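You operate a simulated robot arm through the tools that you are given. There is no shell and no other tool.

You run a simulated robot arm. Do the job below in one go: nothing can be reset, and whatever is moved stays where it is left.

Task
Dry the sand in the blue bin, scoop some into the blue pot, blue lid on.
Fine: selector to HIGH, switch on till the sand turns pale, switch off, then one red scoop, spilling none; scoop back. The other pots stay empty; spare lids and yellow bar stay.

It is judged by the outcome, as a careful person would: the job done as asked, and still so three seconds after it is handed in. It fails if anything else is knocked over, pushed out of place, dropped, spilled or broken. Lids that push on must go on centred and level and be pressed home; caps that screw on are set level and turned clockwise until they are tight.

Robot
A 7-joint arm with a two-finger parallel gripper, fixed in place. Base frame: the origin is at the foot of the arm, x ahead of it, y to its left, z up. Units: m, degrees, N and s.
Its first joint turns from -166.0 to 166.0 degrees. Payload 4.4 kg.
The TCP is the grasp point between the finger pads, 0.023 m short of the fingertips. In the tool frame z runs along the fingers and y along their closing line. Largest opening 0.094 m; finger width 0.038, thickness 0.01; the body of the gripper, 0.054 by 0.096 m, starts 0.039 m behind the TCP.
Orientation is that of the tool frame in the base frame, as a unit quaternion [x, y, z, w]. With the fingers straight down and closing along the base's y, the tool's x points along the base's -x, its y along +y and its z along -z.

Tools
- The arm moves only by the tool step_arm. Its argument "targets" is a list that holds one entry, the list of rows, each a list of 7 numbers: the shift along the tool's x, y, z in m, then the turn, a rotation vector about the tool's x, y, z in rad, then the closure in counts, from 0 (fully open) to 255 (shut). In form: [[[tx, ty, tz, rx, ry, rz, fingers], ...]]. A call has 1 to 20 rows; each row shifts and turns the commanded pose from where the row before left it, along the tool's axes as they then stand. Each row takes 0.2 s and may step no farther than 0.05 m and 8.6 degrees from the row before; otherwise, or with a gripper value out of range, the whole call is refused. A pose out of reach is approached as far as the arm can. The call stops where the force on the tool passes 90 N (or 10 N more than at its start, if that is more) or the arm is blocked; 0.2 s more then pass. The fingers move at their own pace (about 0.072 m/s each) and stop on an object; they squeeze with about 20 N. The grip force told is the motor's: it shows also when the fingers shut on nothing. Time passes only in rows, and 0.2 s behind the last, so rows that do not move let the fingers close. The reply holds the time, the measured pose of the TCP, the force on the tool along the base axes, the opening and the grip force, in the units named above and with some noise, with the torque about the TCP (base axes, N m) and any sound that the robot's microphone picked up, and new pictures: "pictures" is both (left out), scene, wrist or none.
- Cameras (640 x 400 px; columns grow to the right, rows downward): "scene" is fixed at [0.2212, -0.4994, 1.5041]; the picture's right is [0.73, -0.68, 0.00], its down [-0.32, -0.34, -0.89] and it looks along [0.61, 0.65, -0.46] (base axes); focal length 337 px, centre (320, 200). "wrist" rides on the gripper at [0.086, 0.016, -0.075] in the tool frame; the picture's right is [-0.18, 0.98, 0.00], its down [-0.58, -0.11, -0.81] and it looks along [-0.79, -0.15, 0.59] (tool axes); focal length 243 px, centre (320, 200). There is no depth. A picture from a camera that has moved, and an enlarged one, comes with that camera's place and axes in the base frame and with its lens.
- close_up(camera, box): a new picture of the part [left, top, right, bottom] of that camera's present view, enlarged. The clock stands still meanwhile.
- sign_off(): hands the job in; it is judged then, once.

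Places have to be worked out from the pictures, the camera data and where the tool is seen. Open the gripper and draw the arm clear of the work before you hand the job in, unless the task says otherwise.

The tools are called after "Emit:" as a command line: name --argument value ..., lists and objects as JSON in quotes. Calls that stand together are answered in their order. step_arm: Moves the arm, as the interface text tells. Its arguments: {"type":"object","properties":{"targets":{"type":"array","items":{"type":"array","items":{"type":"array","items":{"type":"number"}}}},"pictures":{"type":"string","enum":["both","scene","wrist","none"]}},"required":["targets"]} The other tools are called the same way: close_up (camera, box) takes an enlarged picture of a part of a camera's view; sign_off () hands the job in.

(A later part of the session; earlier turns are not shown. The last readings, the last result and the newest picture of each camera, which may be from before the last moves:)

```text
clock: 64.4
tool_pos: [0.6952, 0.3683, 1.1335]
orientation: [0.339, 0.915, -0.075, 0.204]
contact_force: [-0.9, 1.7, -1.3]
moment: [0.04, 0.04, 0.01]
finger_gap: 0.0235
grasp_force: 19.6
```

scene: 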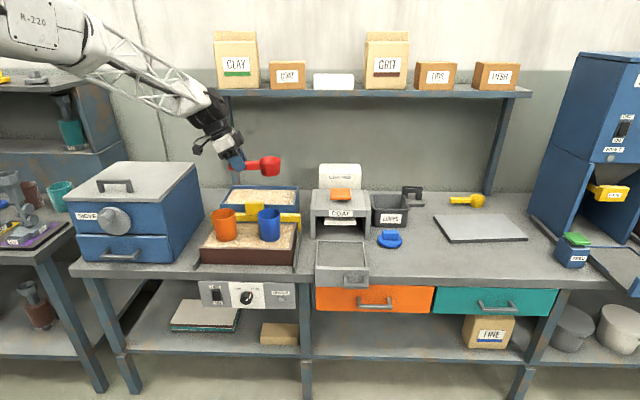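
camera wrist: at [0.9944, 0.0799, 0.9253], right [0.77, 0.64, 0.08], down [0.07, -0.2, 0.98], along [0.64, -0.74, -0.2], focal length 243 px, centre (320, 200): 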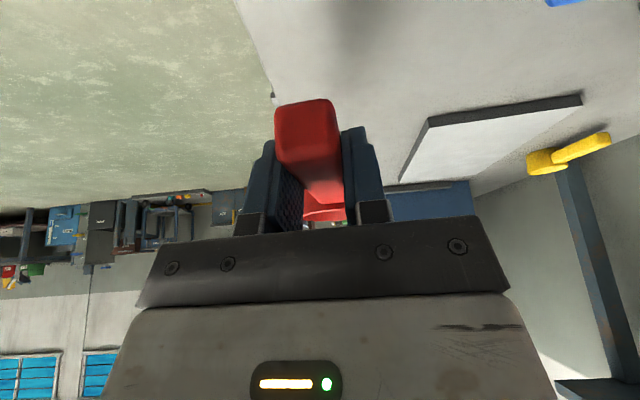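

Before scooping I'll rehearse the pouring roll empty, above the blue pot: move over it with clearance and roll about the handle to see how far the arm can turn.

Emit:
step_arm --targets '[[[0.0204, 0.0268, 0.0199, 0, 0, 0, 255], [0.0204, 0.0268, 0.0199, 0, 0, 0, 255], [0.0204, 0.0268, 0.0199, 0, 0, 0, 255], [0, 0, 0, -0.127, 0, 0.059, 255], [0, 0, 0, -0.127, 0, 0.059, 255], [0, 0, 0, -0.127, 0, 0.059, 255], [0, 0, 0, -0.127, 0, 0.059, 255], [0, 0, 0, -0.127, 0, 0.059, 255], [0, 0, 0, -0.127, 0, 0.059, 255], [0, 0, 0, -0.127, 0, 0.059, 255], [0, 0, 0, -0.127, 0, 0.059, 255]]]' --pictures "both"

```text
clock: 66.8
tool_pos: [0.7259, 0.4515, 1.0566]
orientation: [0.394, 0.738, 0.42, 0.351]
contact_force: [0.0, 0.4, 0.9]
moment: [-0.03, 0.22, -0.01]
finger_gap: 0.024
grasp_force: 19.8
camera wrist: at [0.6272, 0.5051, 1.0861], right [0.36, 0.17, 0.92], down [-0.46, -0.82, 0.33], along [0.81, -0.54, -0.22], focal length 243 px, centre (320, 200)
```

scene: 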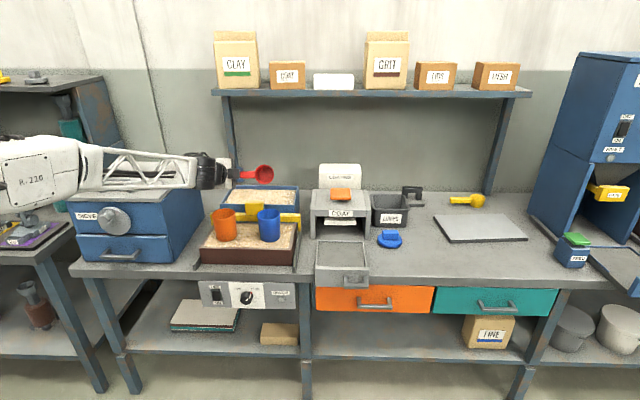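
wrist: 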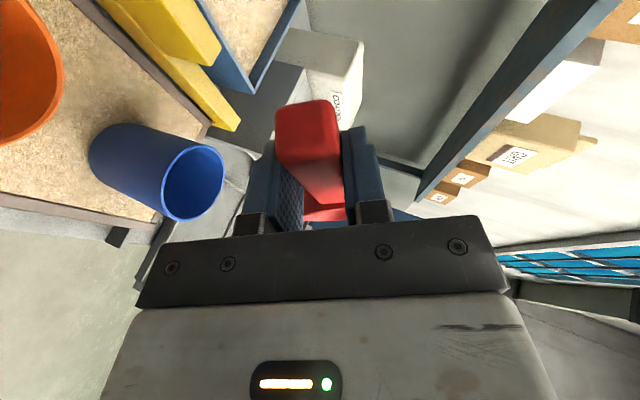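

Roll of 64° is fine. I'll continue the rehearsal to about 128°.

Emit:
step_arm --targets '[[[0, 0, 0, -0.127, 0, 0.059, 255], [0, 0, 0, -0.127, 0, 0.059, 255], [0, 0, 0, -0.127, 0, 0.059, 255], [0, 0, 0, -0.127, 0, 0.059, 255], [0, 0, 0, -0.127, 0, 0.059, 255], [0, 0, 0, -0.127, 0, 0.059, 255], [0, 0, 0, -0.127, 0, 0.059, 255], [0, 0, 0, -0.127, 0, 0.059, 255]]]' --pictures "both"

Emit:
close_up --camera "scene" --box '[190, 140, 310, 260]'

```text
clock: 68.6
tool_pos: [0.7255, 0.4495, 1.0542]
orientation: [0.394, 0.739, 0.42, 0.349]
contact_force: [0.3, 0.9, -1.3]
moment: [0.03, 0.07, -0.04]
finger_gap: 0.0237
grasp_force: 20.2
out of reach, approached as far as the arm can: row 1, 2, 3, 4, 5, 6, 7, 8
camera wrist: at [0.6269, 0.5047, 1.0839], right [0.37, 0.17, 0.92], down [-0.46, -0.82, 0.33], along [0.81, -0.54, -0.22], focal length 243 px, centre (320, 200)
```

scene: 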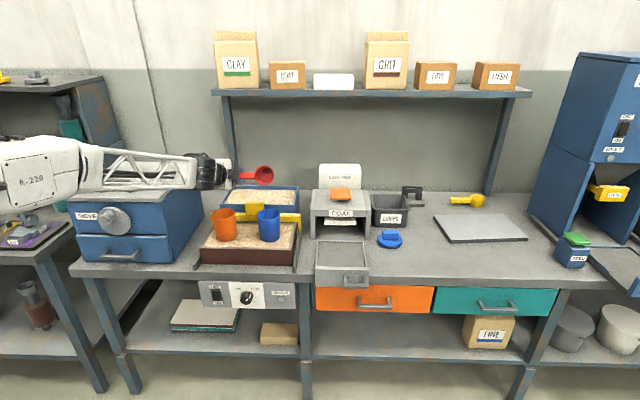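
wrist: 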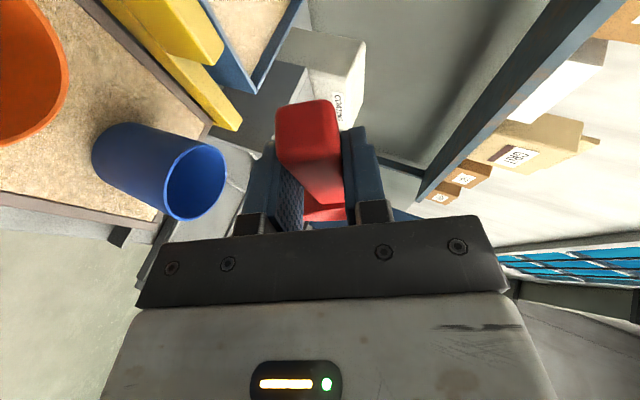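

```text
3.33 times, centred on (250, 200) of scene
camera zoom: at [0.2212, -0.4994, 1.5041], right [0.73, -0.68, 0.0], down [-0.32, -0.34, -0.89], along [0.61, 0.65, -0.46], focal length 1124 px, centre (553, 200)
```

zoom: 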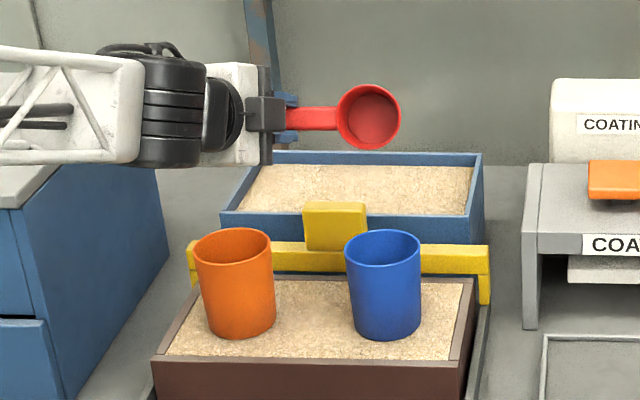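

The roll in that direction stops at 64°, so pouring that way won't empty the scoop. I'll unroll to level, then turn the bowl to point outward along the arm, where rolling sideways should be freer, and rehearse again.

Emit:
step_arm --targets '[[[0, 0, 0, 0.127, 0, -0.059, 255], [0, 0, 0, 0.127, 0, -0.059, 255], [0, 0, 0, 0.127, 0, -0.059, 255], [0, 0, 0, 0.127, 0, -0.059, 255], [0, 0, 0, 0.127, 0, -0.059, 255], [0, 0, 0, 0.127, 0, -0.059, 255], [0, 0, 0, 0.127, 0, -0.059, 255], [0, 0, 0, 0.127, 0, -0.059, 255]]]' --pictures "scene"

```text
clock: 70.4
tool_pos: [0.7248, 0.4494, 1.0524]
orientation: [0.337, 0.917, -0.08, 0.2]
contact_force: [0.5, -0.3, -0.6]
moment: [0.05, 0.05, 0.0]
finger_gap: 0.0234
grasp_force: 19.6
```

scene: 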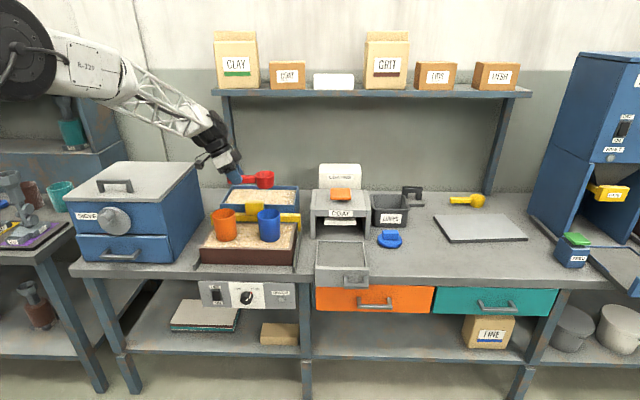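

Level again. I'll yaw the bowl to point outward (heading ≈30°) and shift to just behind the blue pot, still high.

Emit:
step_arm --targets '[[[0, 0, 0, -0.0579, 0, -0.1242, 255], [0, 0, 0, -0.0579, 0, -0.1242, 255], [0, 0, 0, -0.0579, 0, -0.1242, 255], [0, 0, 0, -0.0579, 0, -0.1242, 255], [0, 0, 0, -0.0579, 0, -0.1242, 255], [0, 0, 0, -0.0579, 0, -0.1242, 255], [0, 0, 0, -0.0579, 0, -0.1242, 255], [0, 0, 0, -0.0579, 0, -0.1242, 255], [0, 0, 0, -0.0579, 0, -0.1242, 255], [0.0238, -0.0287, -0.0111, 0, 0, 0, 255], [0.0238, -0.0287, -0.0111, 0, 0, 0, 255], [0.0238, -0.0287, -0.0111, 0, 0, 0, 255]]]' --pictures "both"

```text
clock: 73.0
tool_pos: [0.701, 0.3365, 1.0535]
orientation: [-0.255, 0.943, 0.055, 0.205]
contact_force: [0.8, 0.3, -0.9]
moment: [-0.02, 0.04, -0.03]
finger_gap: 0.0236
grasp_force: 20.1
camera wrist: at [0.5956, 0.2947, 1.0883], right [-0.35, 0.93, 0.08], down [0.22, 0.0, 0.97], along [0.91, 0.36, -0.21], focal length 243 px, centre (320, 200)
```

scene: 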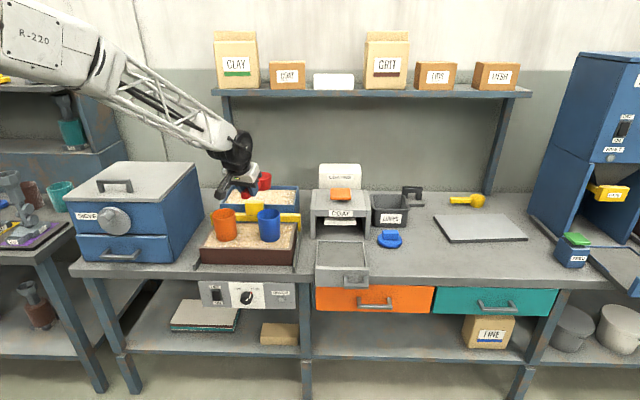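
wrist: 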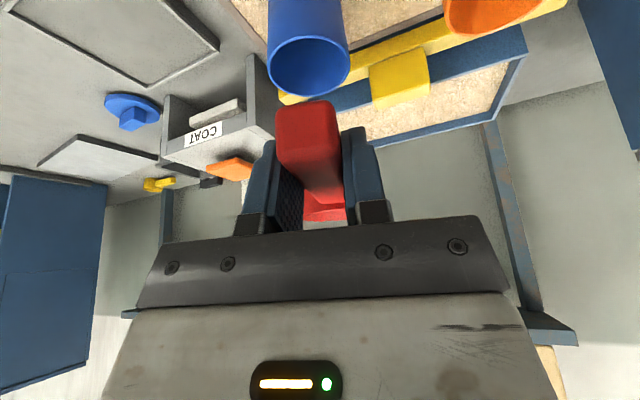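

Now I'll rehearse the sideways roll (hand swinging to the right, away from the orange pot).

Emit:
step_arm --targets '[[[0, 0, 0, -0.127, 0, 0.059, 255], [0, 0, 0, -0.127, 0, 0.059, 255], [0, 0, 0, -0.127, 0, 0.059, 255], [0, 0, 0, -0.127, 0, 0.059, 255], [0, 0, 0, -0.127, 0, 0.059, 255], [0, 0, 0, -0.127, 0, 0.059, 255], [0, 0, 0, -0.127, 0, 0.059, 255], [0, 0, 0, -0.127, 0, 0.059, 255]]]' --pictures "both"

```text
clock: 74.8
tool_pos: [0.6995, 0.3335, 1.0536]
orientation: [-0.103, 0.829, 0.548, 0.039]
contact_force: [0.5, 0.2, -0.6]
moment: [-0.05, 0.06, -0.01]
finger_gap: 0.0235
grasp_force: 20.3
camera wrist: at [0.6144, 0.2617, 1.0844], right [-0.03, 0.4, 0.92], down [0.63, -0.71, 0.32], along [0.78, 0.59, -0.23], focal length 243 px, centre (320, 200)
```

scene: 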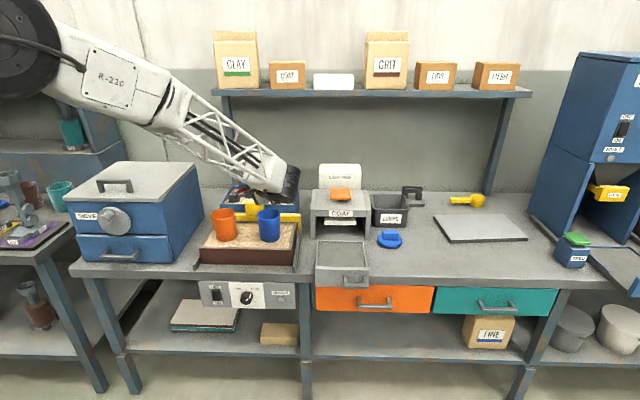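
wrist: 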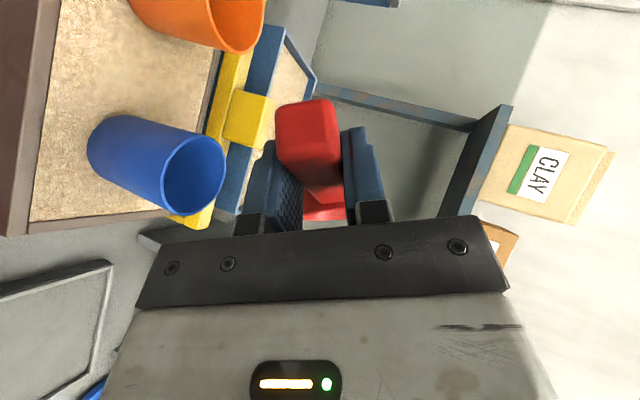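

Still free at 64°. Continuing to 120°.

Emit:
step_arm --targets '[[[0, 0, 0, -0.127, 0, 0.059, 255], [0, 0, 0, -0.127, 0, 0.059, 255], [0, 0, 0, -0.127, 0, 0.059, 255], [0, 0, 0, -0.127, 0, 0.059, 255], [0, 0, 0, -0.127, 0, 0.059, 255], [0, 0, 0, -0.127, 0, 0.059, 255], [0, 0, 0, -0.127, 0, 0.059, 255]]]' --pictures "both"

```text
clock: 76.4
tool_pos: [0.6992, 0.3348, 1.0534]
orientation: [0.058, 0.518, 0.845, -0.118]
contact_force: [0.1, 0.4, -0.4]
moment: [-0.05, 0.03, -0.03]
finger_gap: 0.0236
grasp_force: 20.0
camera wrist: at [0.6216, 0.2493, 1.0541], right [0.43, -0.4, 0.81], down [0.55, -0.59, -0.59], along [0.71, 0.7, -0.03], focal length 243 px, centre (320, 200)
```

scene: 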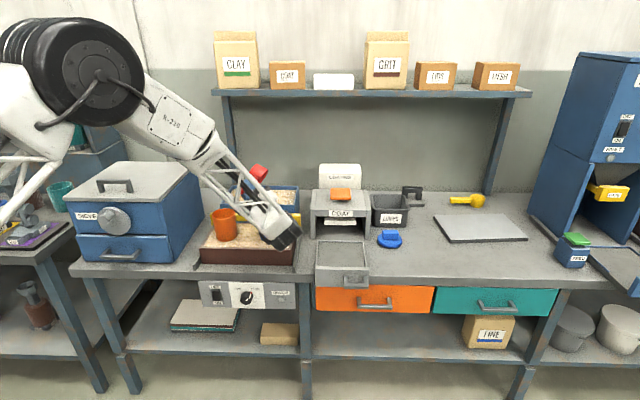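
wrist: 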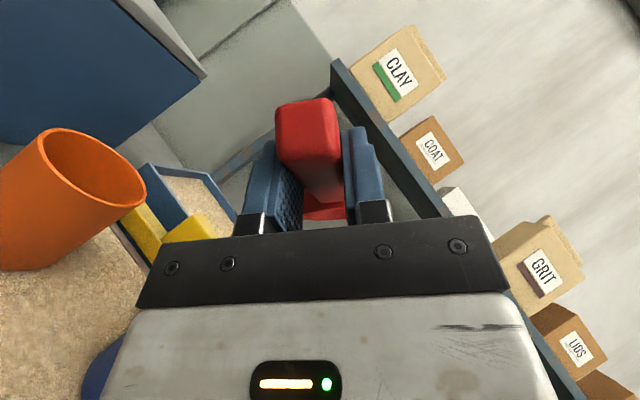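

The pour roll reaches 120° freely with the bowl facing outward. Refined triangulation: blue pot rim at [0.784, 0.370, 0.917]; blue bin spans V 0.965–1.135, U 0.05–0.37, rim z≈0.88, sand z≈0.865; the yellow block tops at z≈0.905 near U 0.19–0.26. I'll unroll back to level and turn the bowl square to the bin.

Emit:
step_arm --targets '[[[0, 0, 0, 0.127, 0, -0.059, 255], [0, 0, 0, 0.127, 0, -0.059, 255], [0, 0, 0, 0.127, 0, -0.059, 255], [0, 0, 0, 0.127, 0, -0.059, 255], [0, 0, 0, 0.127, 0, -0.059, 255], [0, 0, 0, 0.127, 0, -0.059, 255], [0, 0, 0, 0.127, 0, -0.059, 255], [0, 0, 0, 0.127, 0, -0.059, 255], [0, 0, 0, 0.127, 0, -0.059, 255], [0, 0, 0, 0.127, 0, -0.059, 255], [0, 0, 0, 0.127, 0, -0.059, 255], [0, 0, 0, 0.127, 0, -0.059, 255], [0, 0, 0, 0.127, 0, -0.059, 255], [0, 0, 0, 0.127, 0, -0.059, 255], [0, 0, 0, 0.127, 0, -0.059, 255], [0, 0, 0, -0.0554, 0, -0.1187, 255], [0, 0, 0, -0.0554, 0, -0.1187, 255]]]' --pictures "both"

```text
clock: 80.0
tool_pos: [0.6999, 0.336, 1.0535]
orientation: [-0.376, 0.902, 0.083, 0.196]
contact_force: [-0.4, -0.2, -0.8]
moment: [-0.07, 0.05, -0.02]
finger_gap: 0.0236
grasp_force: 20.2
camera wrist: at [0.6102, 0.2689, 1.0872], right [-0.58, 0.81, 0.08], down [0.22, 0.06, 0.97], along [0.79, 0.58, -0.21], focal length 243 px, centre (320, 200)
```

scene: 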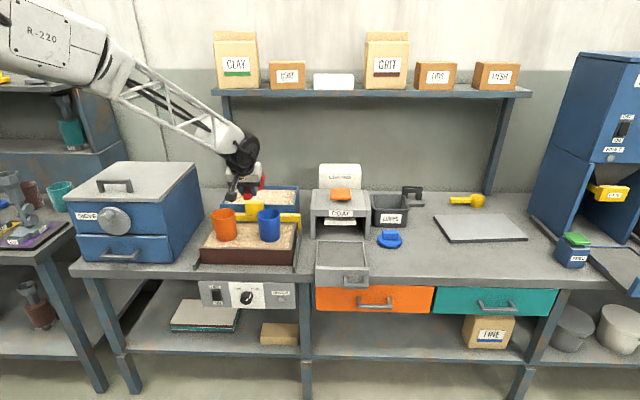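
wrist: 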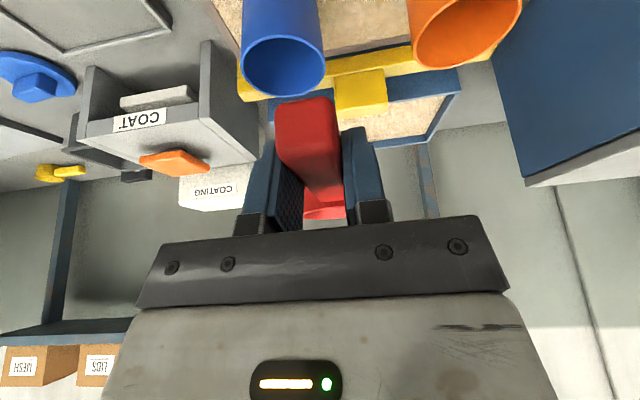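

Level and square. I'll move out over the right half of the blue bin, high, then tip the bowl nose-down above the sand.

Emit:
step_arm --targets '[[[-0.0385, -0.0138, 0.018, 0, 0, 0, 255], [-0.0385, -0.0138, 0.018, 0, 0, 0, 255], [-0.0385, -0.0138, 0.018, 0, 0, 0, 255], [-0.0385, -0.0138, 0.018, 0, 0, 0, 255], [-0.0181, 0, 0.0085, 0, 0.129, 0, 255], [-0.0191, 0, 0.006, 0, 0.129, 0, 255], [-0.0197, 0, 0.0035, 0, 0.129, 0, 255], [-0.02, 0, 0.001, 0, 0.129, 0, 255], [-0.0199, 0, -0.0016, 0, 0.129, 0, 255]]]' --pictures "both"

Emit:
close_up --camera "scene" --box '[200, 120, 320, 250]'

```text
clock: 82.0
tool_pos: [0.9296, 0.4877, 1.0514]
orientation: [-0.382, 0.918, -0.04, -0.101]
contact_force: [-0.3, 0.0, -0.3]
moment: [0.02, -0.02, 0.04]
finger_gap: 0.0236
grasp_force: 19.7
camera wrist: at [0.8692, 0.4501, 1.1443], right [-0.57, 0.82, -0.04], down [0.6, 0.45, 0.66], along [0.56, 0.35, -0.75], focal length 243 px, centre (320, 200)
```

scene: 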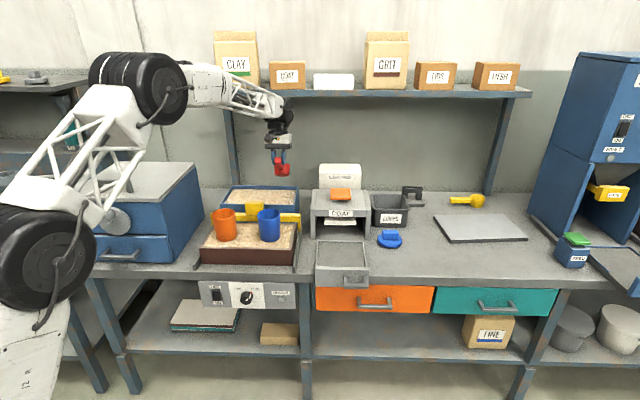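
wrist: 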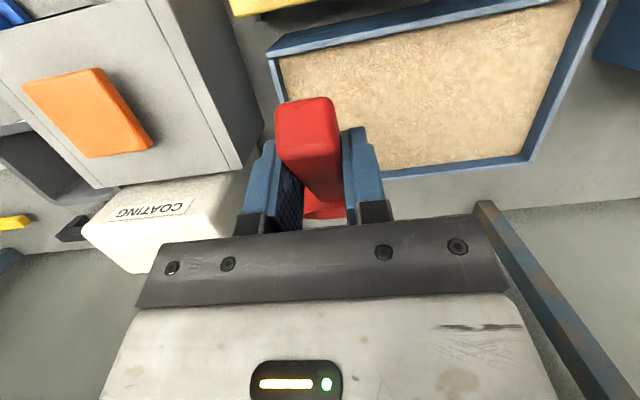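

```text
3.08 times, centred on (260, 185) of scene
camera zoom: at [0.2212, -0.4994, 1.5041], right [0.73, -0.68, 0.0], down [-0.32, -0.34, -0.89], along [0.61, 0.65, -0.46], focal length 1038 px, centre (505, 246)
```

zoom: 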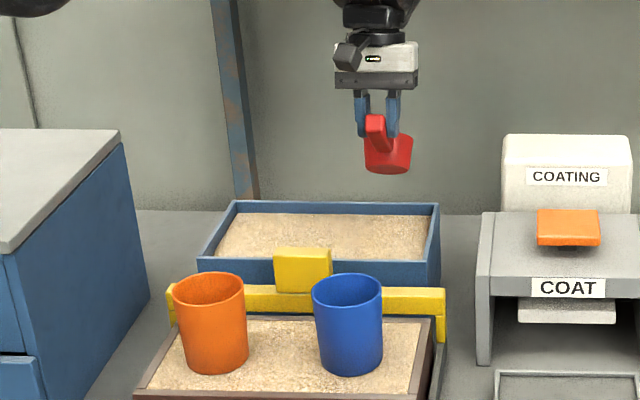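

The bowl is nose-down over the right half of the bin (TCP U 0.3125, V 1.002). I'll lower to just above the sand.

Emit:
step_arm --targets '[[[-0.0087, 0, 0.0391, 0, 0, 0, 255], [-0.0087, 0, 0.0391, 0, 0, 0, 255]]]' --pictures "both"

Emit:
close_up --camera "scene" --box '[210, 150, 320, 250]'

```text
clock: 82.6
tool_pos: [0.9289, 0.4888, 0.9712]
orientation: [-0.383, 0.918, -0.041, -0.1]
contact_force: [-0.3, -0.4, -0.9]
moment: [-0.03, 0.0, 0.01]
finger_gap: 0.0236
grasp_force: 20.1
camera wrist: at [0.8685, 0.4512, 1.0644], right [-0.57, 0.82, -0.04], down [0.6, 0.45, 0.66], along [0.56, 0.35, -0.75], focal length 243 px, centre (320, 200)
```

scene: 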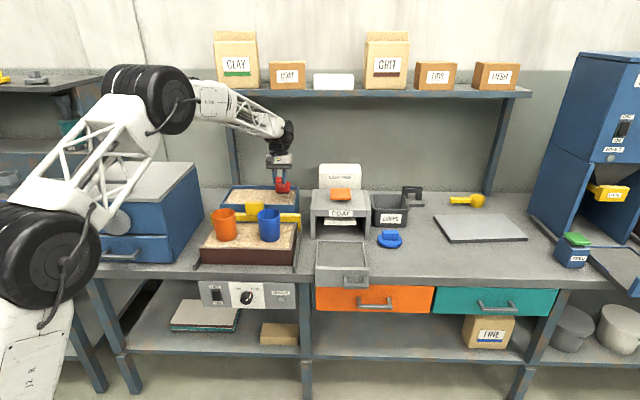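
wrist: 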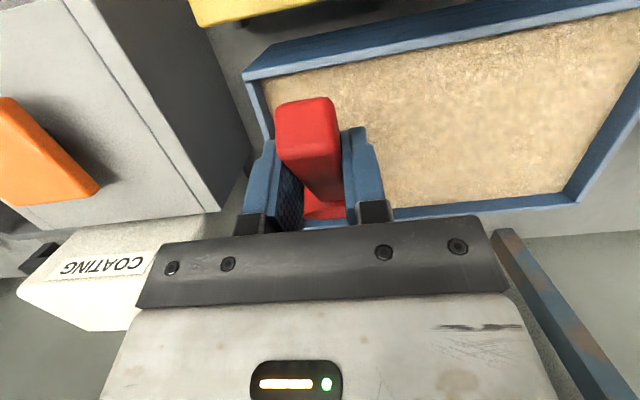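

```text
4.00 times, centred on (265, 200) of scene
camera zoom: at [0.2212, -0.4994, 1.5041], right [0.73, -0.68, 0.0], down [-0.32, -0.34, -0.89], along [0.61, 0.65, -0.46], focal length 1349 px, centre (540, 200)
```

zoom: 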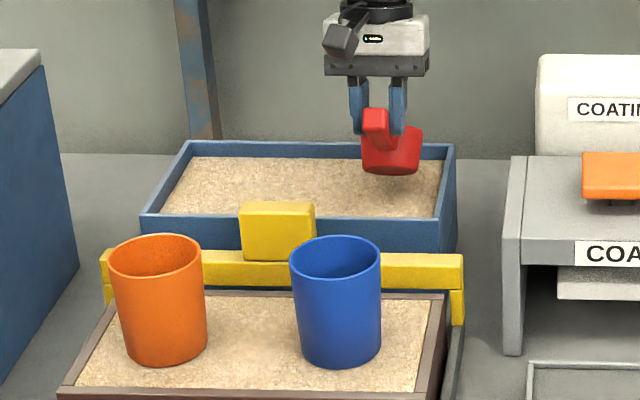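

Bowl is just above the sand, clear of the walls. I'll dig down in small steps, watching the force.

Emit:
step_arm --targets '[[[-0.0027, 0, 0.0122, 0, 0, 0, 255], [-0.0027, 0, 0.0122, 0, 0, 0, 255], [-0.0027, 0, 0.0122, 0, 0, 0, 255]]]' --pictures "scene"

Emit:
close_up --camera "scene" --box '[230, 160, 310, 230]'

```text
clock: 83.4
tool_pos: [0.9295, 0.4875, 0.9338]
orientation: [-0.382, 0.918, -0.041, -0.1]
contact_force: [0.2, 0.0, -0.9]
moment: [-0.01, 0.02, 0.0]
finger_gap: 0.0235
grasp_force: 19.6
```

scene: 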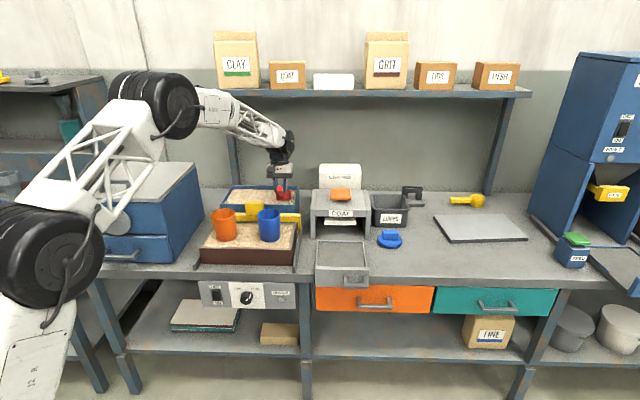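

```text
5.71 times, centred on (270, 195) of scene
camera zoom: at [0.2212, -0.4994, 1.5041], right [0.73, -0.68, 0.0], down [-0.32, -0.34, -0.89], along [0.61, 0.65, -0.46], focal length 1928 px, centre (606, 229)
```

zoom: 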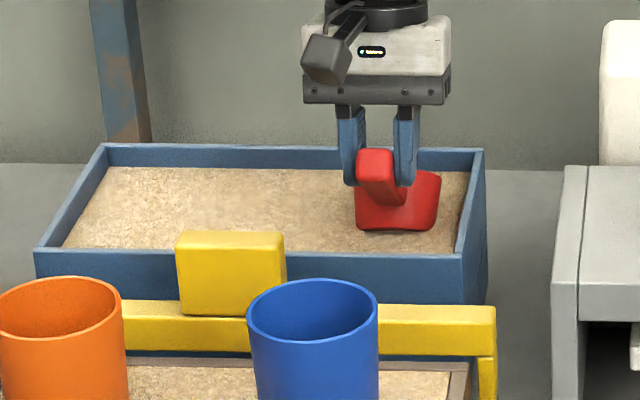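

The bowl is entering the sand with no resistance. Continuing down to z≈0.897.

Emit:
step_arm --targets '[[[-0.0027, 0, 0.0122, 0, 0, 0, 255], [-0.0027, 0, 0.0122, 0, 0, 0, 255], [-0.0027, 0, 0.0122, 0, 0, 0, 255]]]' --pictures "both"

Emit:
close_up --camera "scene" --box '[230, 160, 310, 230]'

```text
clock: 84.2
tool_pos: [0.9292, 0.4884, 0.8982]
orientation: [-0.382, 0.918, -0.04, -0.1]
contact_force: [-1.7, -3.9, 11.0]
moment: [0.31, -0.3, -0.02]
finger_gap: 0.0235
grasp_force: 20.5
camera wrist: at [0.869, 0.4505, 0.99], right [-0.57, 0.82, -0.04], down [0.6, 0.45, 0.66], along [0.56, 0.35, -0.75], focal length 243 px, centre (320, 200)
```

scene: 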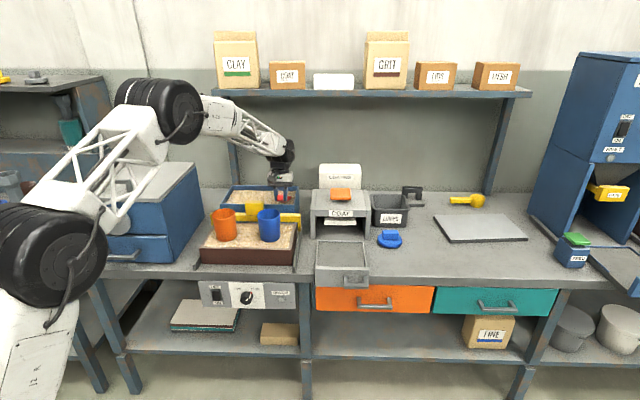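
wrist: 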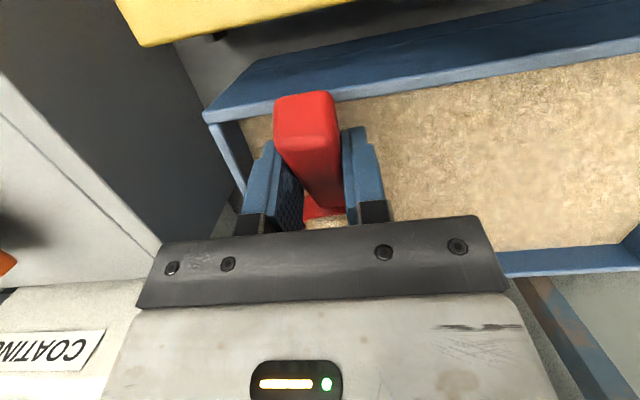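

```text
5.71 times, centred on (270, 195) of scene
camera zoom: at [0.2212, -0.4994, 1.5041], right [0.73, -0.68, 0.0], down [-0.32, -0.34, -0.89], along [0.61, 0.65, -0.46], focal length 1928 px, centre (606, 229)
```

zoom: 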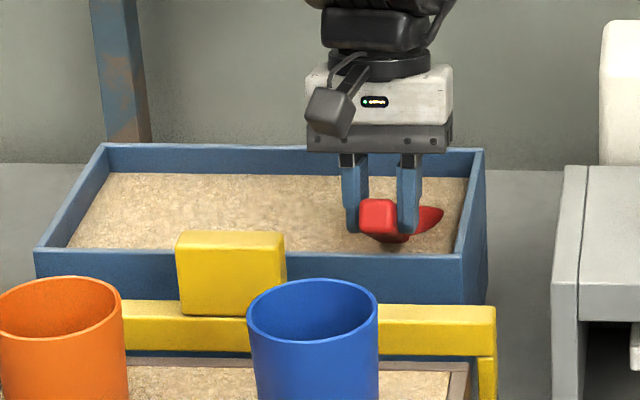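

The bowl is buried to its rim with slight resistance (11 N). Now I'll level it while raising it out of the sand.

Emit:
step_arm --targets '[[[0.0027, 0, -0.0027, 0, -0.109, 0, 255], [0.0026, 0, -0.002, 0, -0.109, 0, 255], [0.0023, 0, -0.0023, 0, -0.109, 0, 255], [0.002, 0, -0.0026, 0, -0.109, 0, 255], [0.0017, 0, -0.0027, 0, -0.109, 0, 255], [0.0015, 0, -0.0029, 0, -0.109, 0, 255]]]' --pictures "both"

Emit:
close_up --camera "scene" --box '[230, 160, 310, 230]'

```text
clock: 85.6
tool_pos: [0.9205, 0.4788, 0.9112]
orientation: [-0.374, 0.902, 0.084, 0.2]
contact_force: [-0.4, 0.6, -1.8]
moment: [-0.08, 0.11, -0.03]
finger_gap: 0.0237
grasp_force: 20.1
camera wrist: at [0.8297, 0.4118, 0.9428], right [-0.58, 0.81, 0.08], down [0.21, 0.05, 0.98], along [0.79, 0.58, -0.2], focal length 243 px, centre (320, 200)
```

scene: 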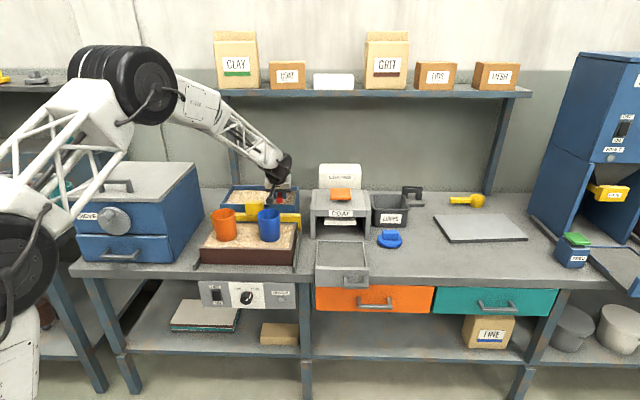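
wrist: 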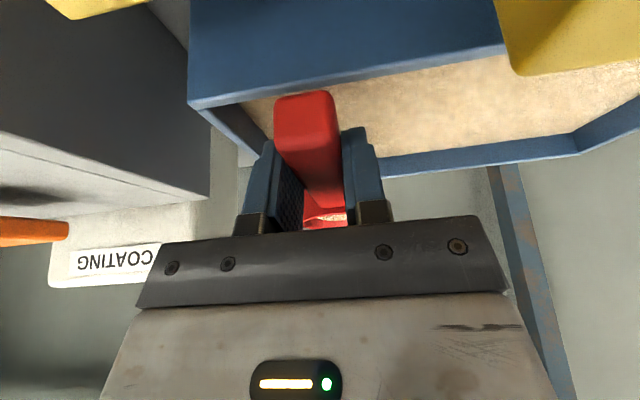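

```text
5.71 times, centred on (270, 195) of scene
camera zoom: at [0.2212, -0.4994, 1.5041], right [0.73, -0.68, 0.0], down [-0.32, -0.34, -0.89], along [0.61, 0.65, -0.46], focal length 1928 px, centre (606, 229)
```

zoom: 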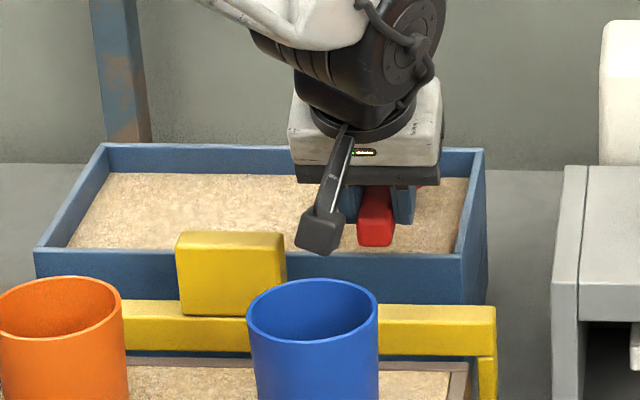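

Level now, and the downward load rose, suggesting sand in the bowl. The camera box is close to the blue pot, so I'll lift straight up smoothly.

Emit:
step_arm --targets '[[[-0.0085, 0, -0.0181, 0, 0, 0, 255], [-0.0127, 0, -0.0272, 0, 0, 0, 255], [-0.0127, 0, -0.0272, 0, 0, 0, 255], [-0.0085, 0, -0.0181, 0, 0, 0, 255]]]' --pictures "both"

Emit:
close_up --camera "scene" --box '[230, 130, 310, 230]'

Emit:
close_up --camera "wrist" --box '[260, 80, 380, 240]'

```text
clock: 86.6
tool_pos: [0.9193, 0.4785, 1.0109]
orientation: [-0.374, 0.902, 0.083, 0.2]
contact_force: [0.0, 0.3, -2.1]
moment: [-0.1, 0.1, 0.01]
finger_gap: 0.0236
grasp_force: 20.3
camera wrist: at [0.8299, 0.4122, 1.0432], right [-0.58, 0.81, 0.08], down [0.21, 0.05, 0.98], along [0.79, 0.58, -0.2], focal length 243 px, centre (320, 200)
```

scene: 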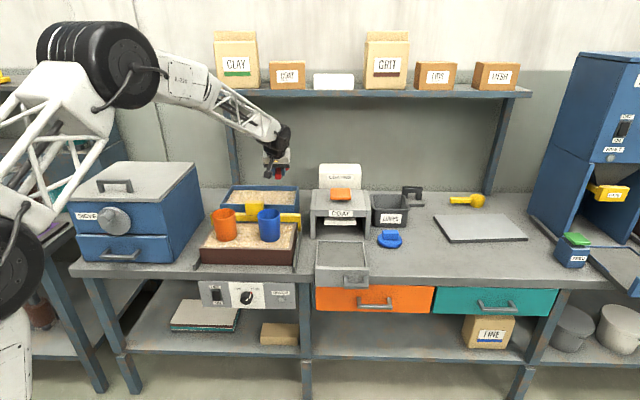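
wrist: 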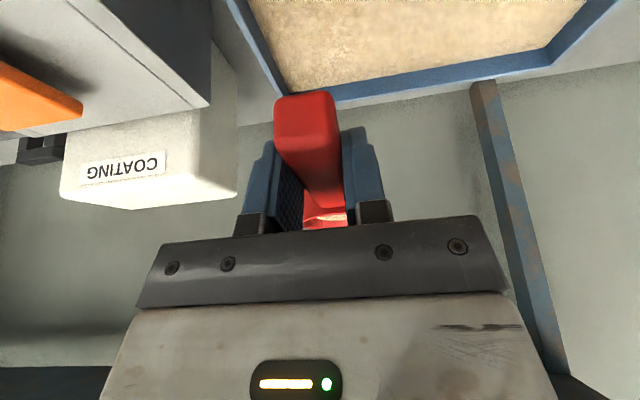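

```text
4.00 times, centred on (270, 180) of scene
camera zoom: at [0.2212, -0.4994, 1.5041], right [0.73, -0.68, 0.0], down [-0.32, -0.34, -0.89], along [0.61, 0.65, -0.46], focal length 1349 px, centre (520, 280)
```

zoom: 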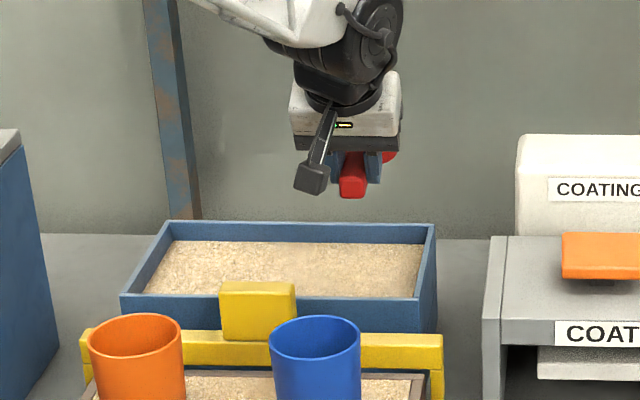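

```text
2.50 times, centred on (320, 160) of wrist
camera zoom: at [0.8299, 0.4122, 1.0432], right [-0.58, 0.81, 0.08], down [0.21, 0.05, 0.98], along [0.79, 0.58, -0.2], focal length 606 px, centre (320, 300)
```

zoom: 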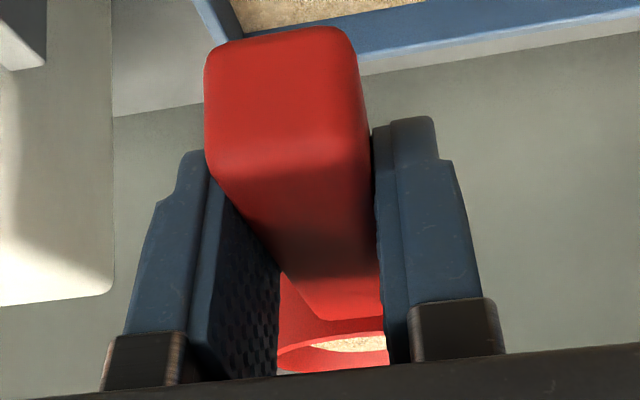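

Sand is in the bowl, level, nothing spilled. I'll turn slowly to the rehearsed heading and carry it smoothly back over the blue pot, keeping it level.

Emit:
step_arm --targets '[[[0, 0, 0, 0.0185, 0, 0.0396, 255], [0, 0, 0, 0.037, 0, 0.0791, 255], [0, 0, 0, 0.037, 0, 0.0791, 255], [0, 0, 0, 0.0185, 0, 0.0396, 255], [0.0118, -0.0007, -0.0055, 0, 0, 0, 255], [0.0236, -0.0015, -0.011, 0, 0, 0, 255], [0.0284, -0.0018, -0.0132, 0, 0, 0, 255], [0.0284, -0.0018, -0.0132, 0, 0, 0, 255], [0.0284, -0.0018, -0.0132, 0, 0, 0, 255], [0.0284, -0.0018, -0.0132, 0, 0, 0, 255], [0.0284, -0.0018, -0.0132, 0, 0, 0, 255], [0.0284, -0.0018, -0.0132, 0, 0, 0, 255], [0.0189, -0.0012, -0.0088, 0, 0, 0, 255], [0.0118, -0.0007, -0.0055, 0, 0, 0, 255]]]' --pictures "both"

Emit:
close_up --camera "scene" --box '[200, 140, 310, 270]'

Emit:
close_up --camera "wrist" --box '[220, 0, 420, 240]'

```text
clock: 89.6
tool_pos: [0.7029, 0.3342, 1.0108]
orientation: [-0.253, 0.943, 0.057, 0.209]
contact_force: [0.0, 0.4, -2.4]
moment: [-0.06, 0.15, 0.03]
finger_gap: 0.0237
grasp_force: 20.3
camera wrist: at [0.5976, 0.2934, 1.0428], right [-0.35, 0.93, 0.08], down [0.22, 0.0, 0.98], along [0.91, 0.36, -0.2], focal length 243 px, centre (320, 200)
```

scene: 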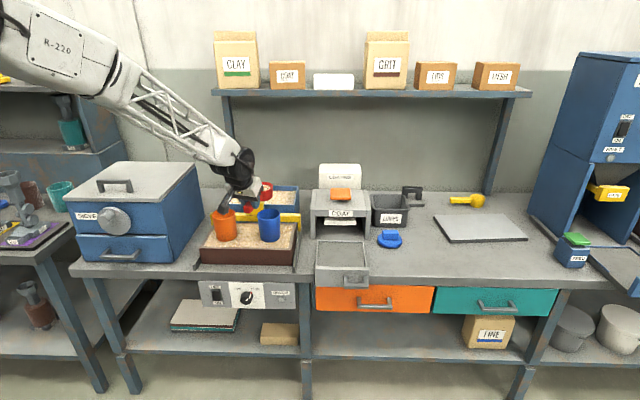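
wrist: 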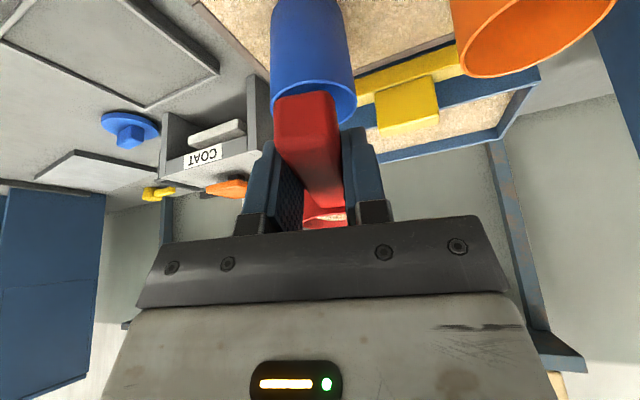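

```text
3.08 times, centred on (255, 205) of scene
camera zoom: at [0.2212, -0.4994, 1.5041], right [0.73, -0.68, 0.0], down [-0.32, -0.34, -0.89], along [0.61, 0.65, -0.46], focal length 1038 px, centre (520, 185)
```

zoom: 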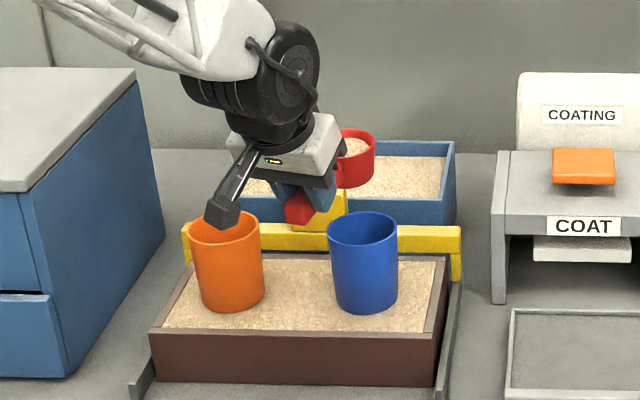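

```text
1.67 times, centred on (320, 120) of wrist
camera zoom: at [0.5976, 0.2934, 1.0428], right [-0.35, 0.93, 0.08], down [0.22, 0.0, 0.98], along [0.91, 0.36, -0.2], focal length 404 px, centre (320, 333)
```

zoom: 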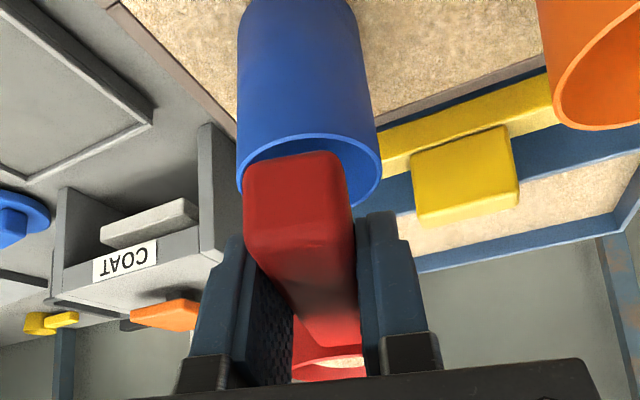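

The filled bowl hovers over the pot as planned (about 10 mm left of centre so the pouring lip ends up central). I'll lower it to ~15 mm above the pot rim.

Emit:
step_arm --targets '[[[0.0059, 0, 0.0127, 0, 0, 0, 255], [0.0072, 0, 0.0154, 0, 0, 0, 255], [0.0047, 0, 0.01, 0, 0, 0, 255]]]' --pictures "both"

Emit:
close_up --camera "scene" --box '[200, 140, 310, 270]'

```text
clock: 90.4
tool_pos: [0.7011, 0.3356, 0.9675]
orientation: [-0.254, 0.943, 0.056, 0.209]
contact_force: [0.1, 0.5, -2.5]
moment: [-0.04, 0.13, -0.02]
finger_gap: 0.0237
grasp_force: 20.6
camera wrist: at [0.5974, 0.2934, 1.0006], right [-0.35, 0.93, 0.08], down [0.22, 0.0, 0.98], along [0.91, 0.36, -0.2], focal length 243 px, centre (320, 200)
```

scene: 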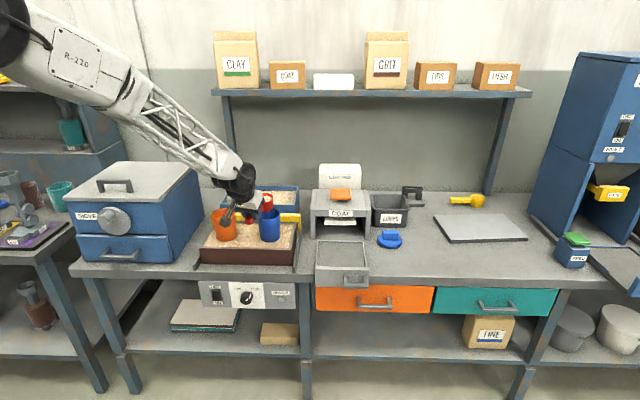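
wrist: 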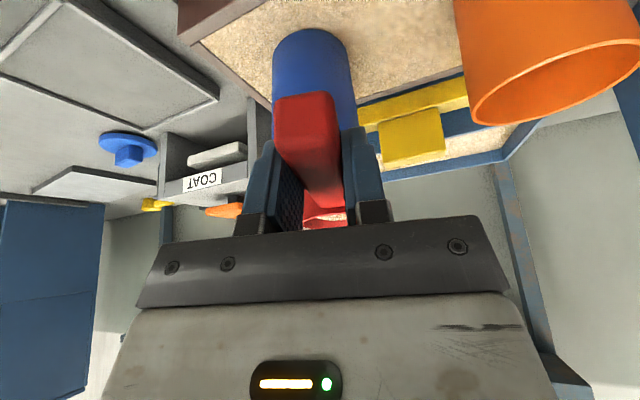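

```text
3.08 times, centred on (255, 205) of scene
camera zoom: at [0.2212, -0.4994, 1.5041], right [0.73, -0.68, 0.0], down [-0.32, -0.34, -0.89], along [0.61, 0.65, -0.46], focal length 1038 px, centre (520, 185)
```

zoom: 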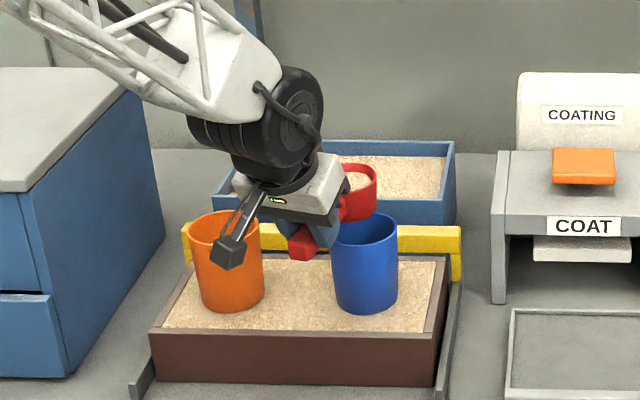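

All clear for pouring. I'll roll slowly: first to about 45°, then look.

Emit:
step_arm --targets '[[[0, 0, 0, -0.0906, 0, 0.0423, 255], [0, 0, 0, -0.0906, 0, 0.0423, 255], [0, 0, 0, -0.0906, 0, 0.0423, 255], [0, 0, 0, -0.0906, 0, 0.0423, 255], [0, 0, 0, -0.0906, 0, 0.0423, 255], [0, 0, 0, -0.0906, 0, 0.0423, 255], [0, 0, 0, -0.0906, 0, 0.0423, 255], [0, 0, 0, -0.0906, 0, 0.0423, 255]]]' --pictures "both"

Emit:
close_up --camera "scene" --box '[200, 140, 310, 270]'

```text
clock: 92.2
tool_pos: [0.7025, 0.3346, 0.9684]
orientation: [-0.152, 0.89, 0.42, 0.093]
contact_force: [0.5, -0.6, -2.2]
moment: [-0.11, 0.12, 0.05]
finger_gap: 0.0233
grasp_force: 20.3
camera wrist: at [0.6113, 0.27, 1.0033], right [-0.17, 0.63, 0.76], down [0.55, -0.58, 0.6], along [0.82, 0.52, -0.25], focal length 243 px, centre (320, 200)
```

scene: 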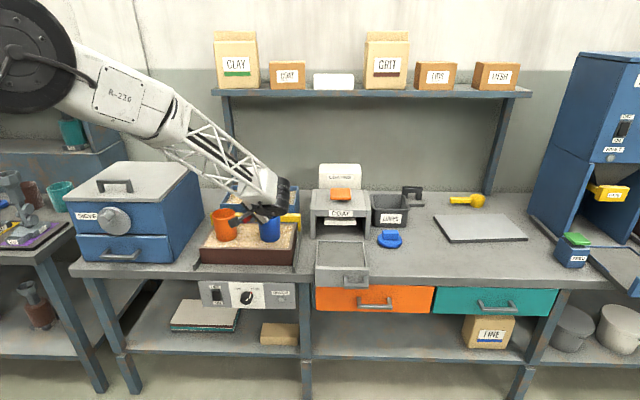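
wrist: 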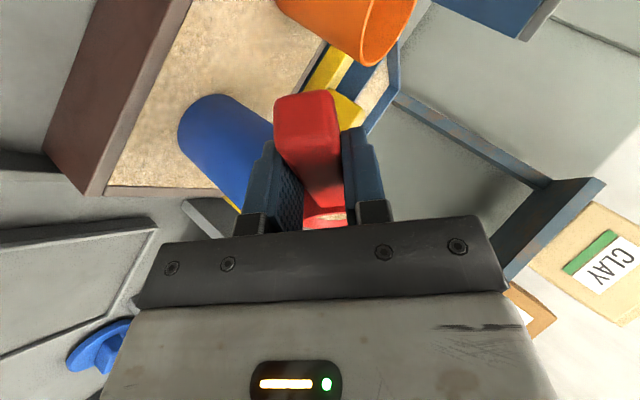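

```text
3.08 times, centred on (255, 205) of scene
camera zoom: at [0.2212, -0.4994, 1.5041], right [0.73, -0.68, 0.0], down [-0.32, -0.34, -0.89], along [0.61, 0.65, -0.46], focal length 1038 px, centre (520, 185)
```

zoom: 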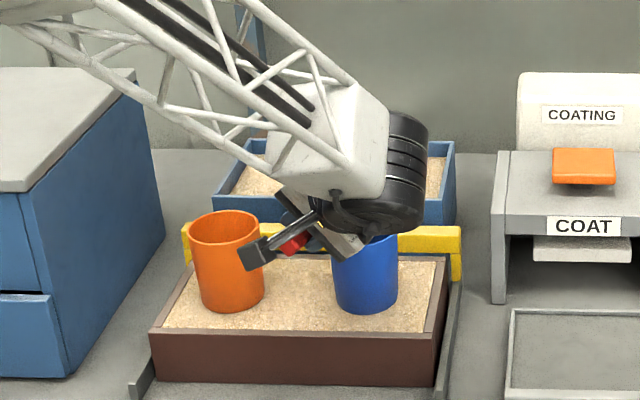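

At 45° all is steady. I'll continue the roll to about 120° to empty the bowl into the pot.

Emit:
step_arm --targets '[[[0, 0, 0, -0.0906, 0, 0.0423, 255], [0, 0, 0, -0.0906, 0, 0.0423, 255], [0, 0, 0, -0.0906, 0, 0.0423, 255], [0, 0, 0, -0.0906, 0, 0.0423, 255], [0, 0, 0, -0.0906, 0, 0.0423, 255], [0, 0, 0, -0.0906, 0, 0.0423, 255], [0, 0, 0, -0.0906, 0, 0.0423, 255], [0, 0, 0, -0.0906, 0, 0.0423, 255], [0, 0, 0, -0.0906, 0, 0.0423, 255], [0, 0, 0, -0.0906, 0, 0.0423, 255], [0, 0, 0, -0.0906, 0, 0.0423, 255], [0, 0, 0, -0.0906, 0, 0.0423, 255], [0, 0, 0, -0.0906, 0, 0.0423, 255], [0, 0, 0, 0, 0, 0, 255], [0, 0, 0, 0, 0, 0, 255]]]' --pictures "both"

Emit:
close_up --camera "scene" --box '[200, 140, 310, 270]'

```text
clock: 95.4
tool_pos: [0.7033, 0.3351, 0.9682]
orientation: [0.054, 0.517, 0.846, -0.117]
contact_force: [0.0, 0.2, -1.1]
moment: [-0.07, 0.04, -0.03]
finger_gap: 0.0233
grasp_force: 20.6
camera wrist: at [0.6233, 0.2491, 0.9681], right [0.43, -0.4, 0.81], down [0.56, -0.59, -0.59], along [0.71, 0.7, -0.03], focal length 243 px, centre (320, 200)
```

scene: 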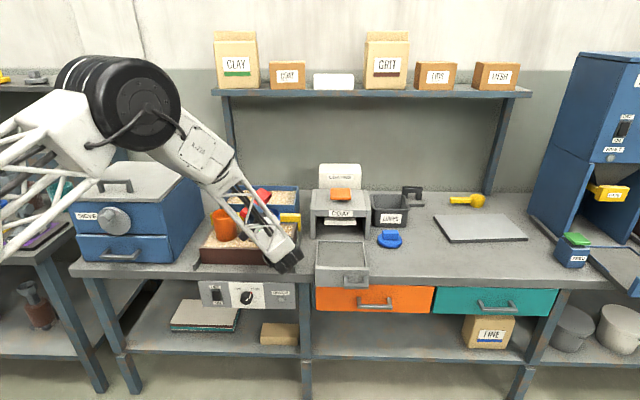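
wrist: 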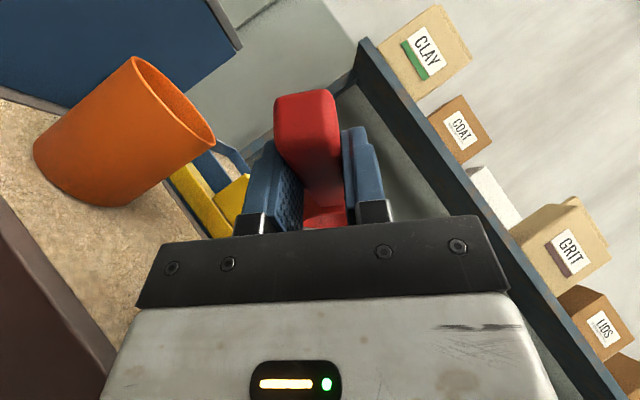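

```text
3.08 times, centred on (255, 205) of scene
camera zoom: at [0.2212, -0.4994, 1.5041], right [0.73, -0.68, 0.0], down [-0.32, -0.34, -0.89], along [0.61, 0.65, -0.46], focal length 1038 px, centre (520, 185)
```

zoom: 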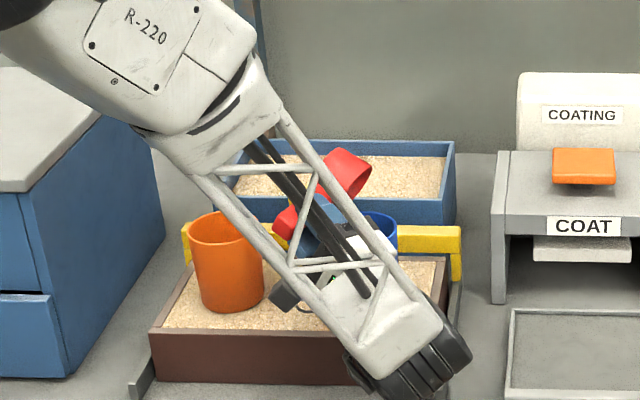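

The load dropped back to the empty value, so the sand has left the bowl. I'll roll a little further and pause to be sure it is empty.

Emit:
step_arm --targets '[[[0, 0, 0, -0.0906, 0, 0.0423, 255], [0, 0, 0, -0.0906, 0, 0.0423, 255], [0, 0, 0, 0, 0, 0, 255], [0, 0, 0, 0, 0, 0, 255]]]' --pictures "scene"

Emit:
close_up --camera "scene" --box '[200, 140, 310, 270]'

```text
clock: 96.4
tool_pos: [0.7024, 0.3341, 0.968]
orientation: [0.086, 0.437, 0.883, -0.147]
contact_force: [0.1, 0.0, -0.9]
moment: [-0.05, 0.03, -0.02]
finger_gap: 0.0236
grasp_force: 19.9
```

scene: 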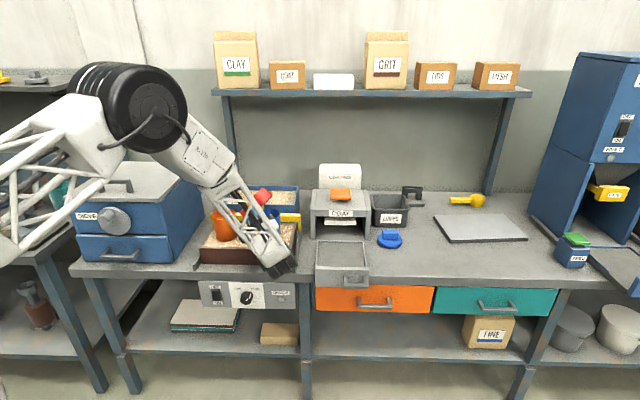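

```text
3.08 times, centred on (255, 205) of scene
camera zoom: at [0.2212, -0.4994, 1.5041], right [0.73, -0.68, 0.0], down [-0.32, -0.34, -0.89], along [0.61, 0.65, -0.46], focal length 1038 px, centre (520, 185)
```

zoom: 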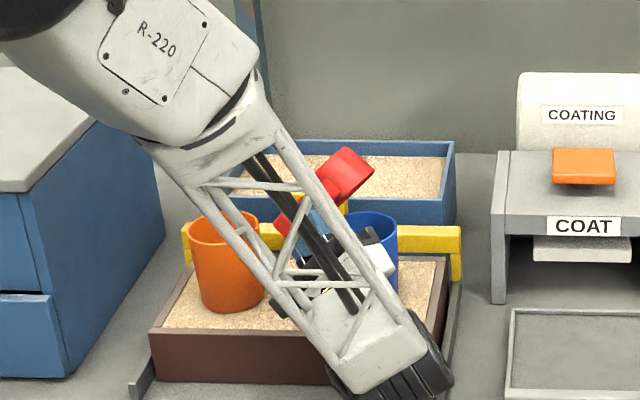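

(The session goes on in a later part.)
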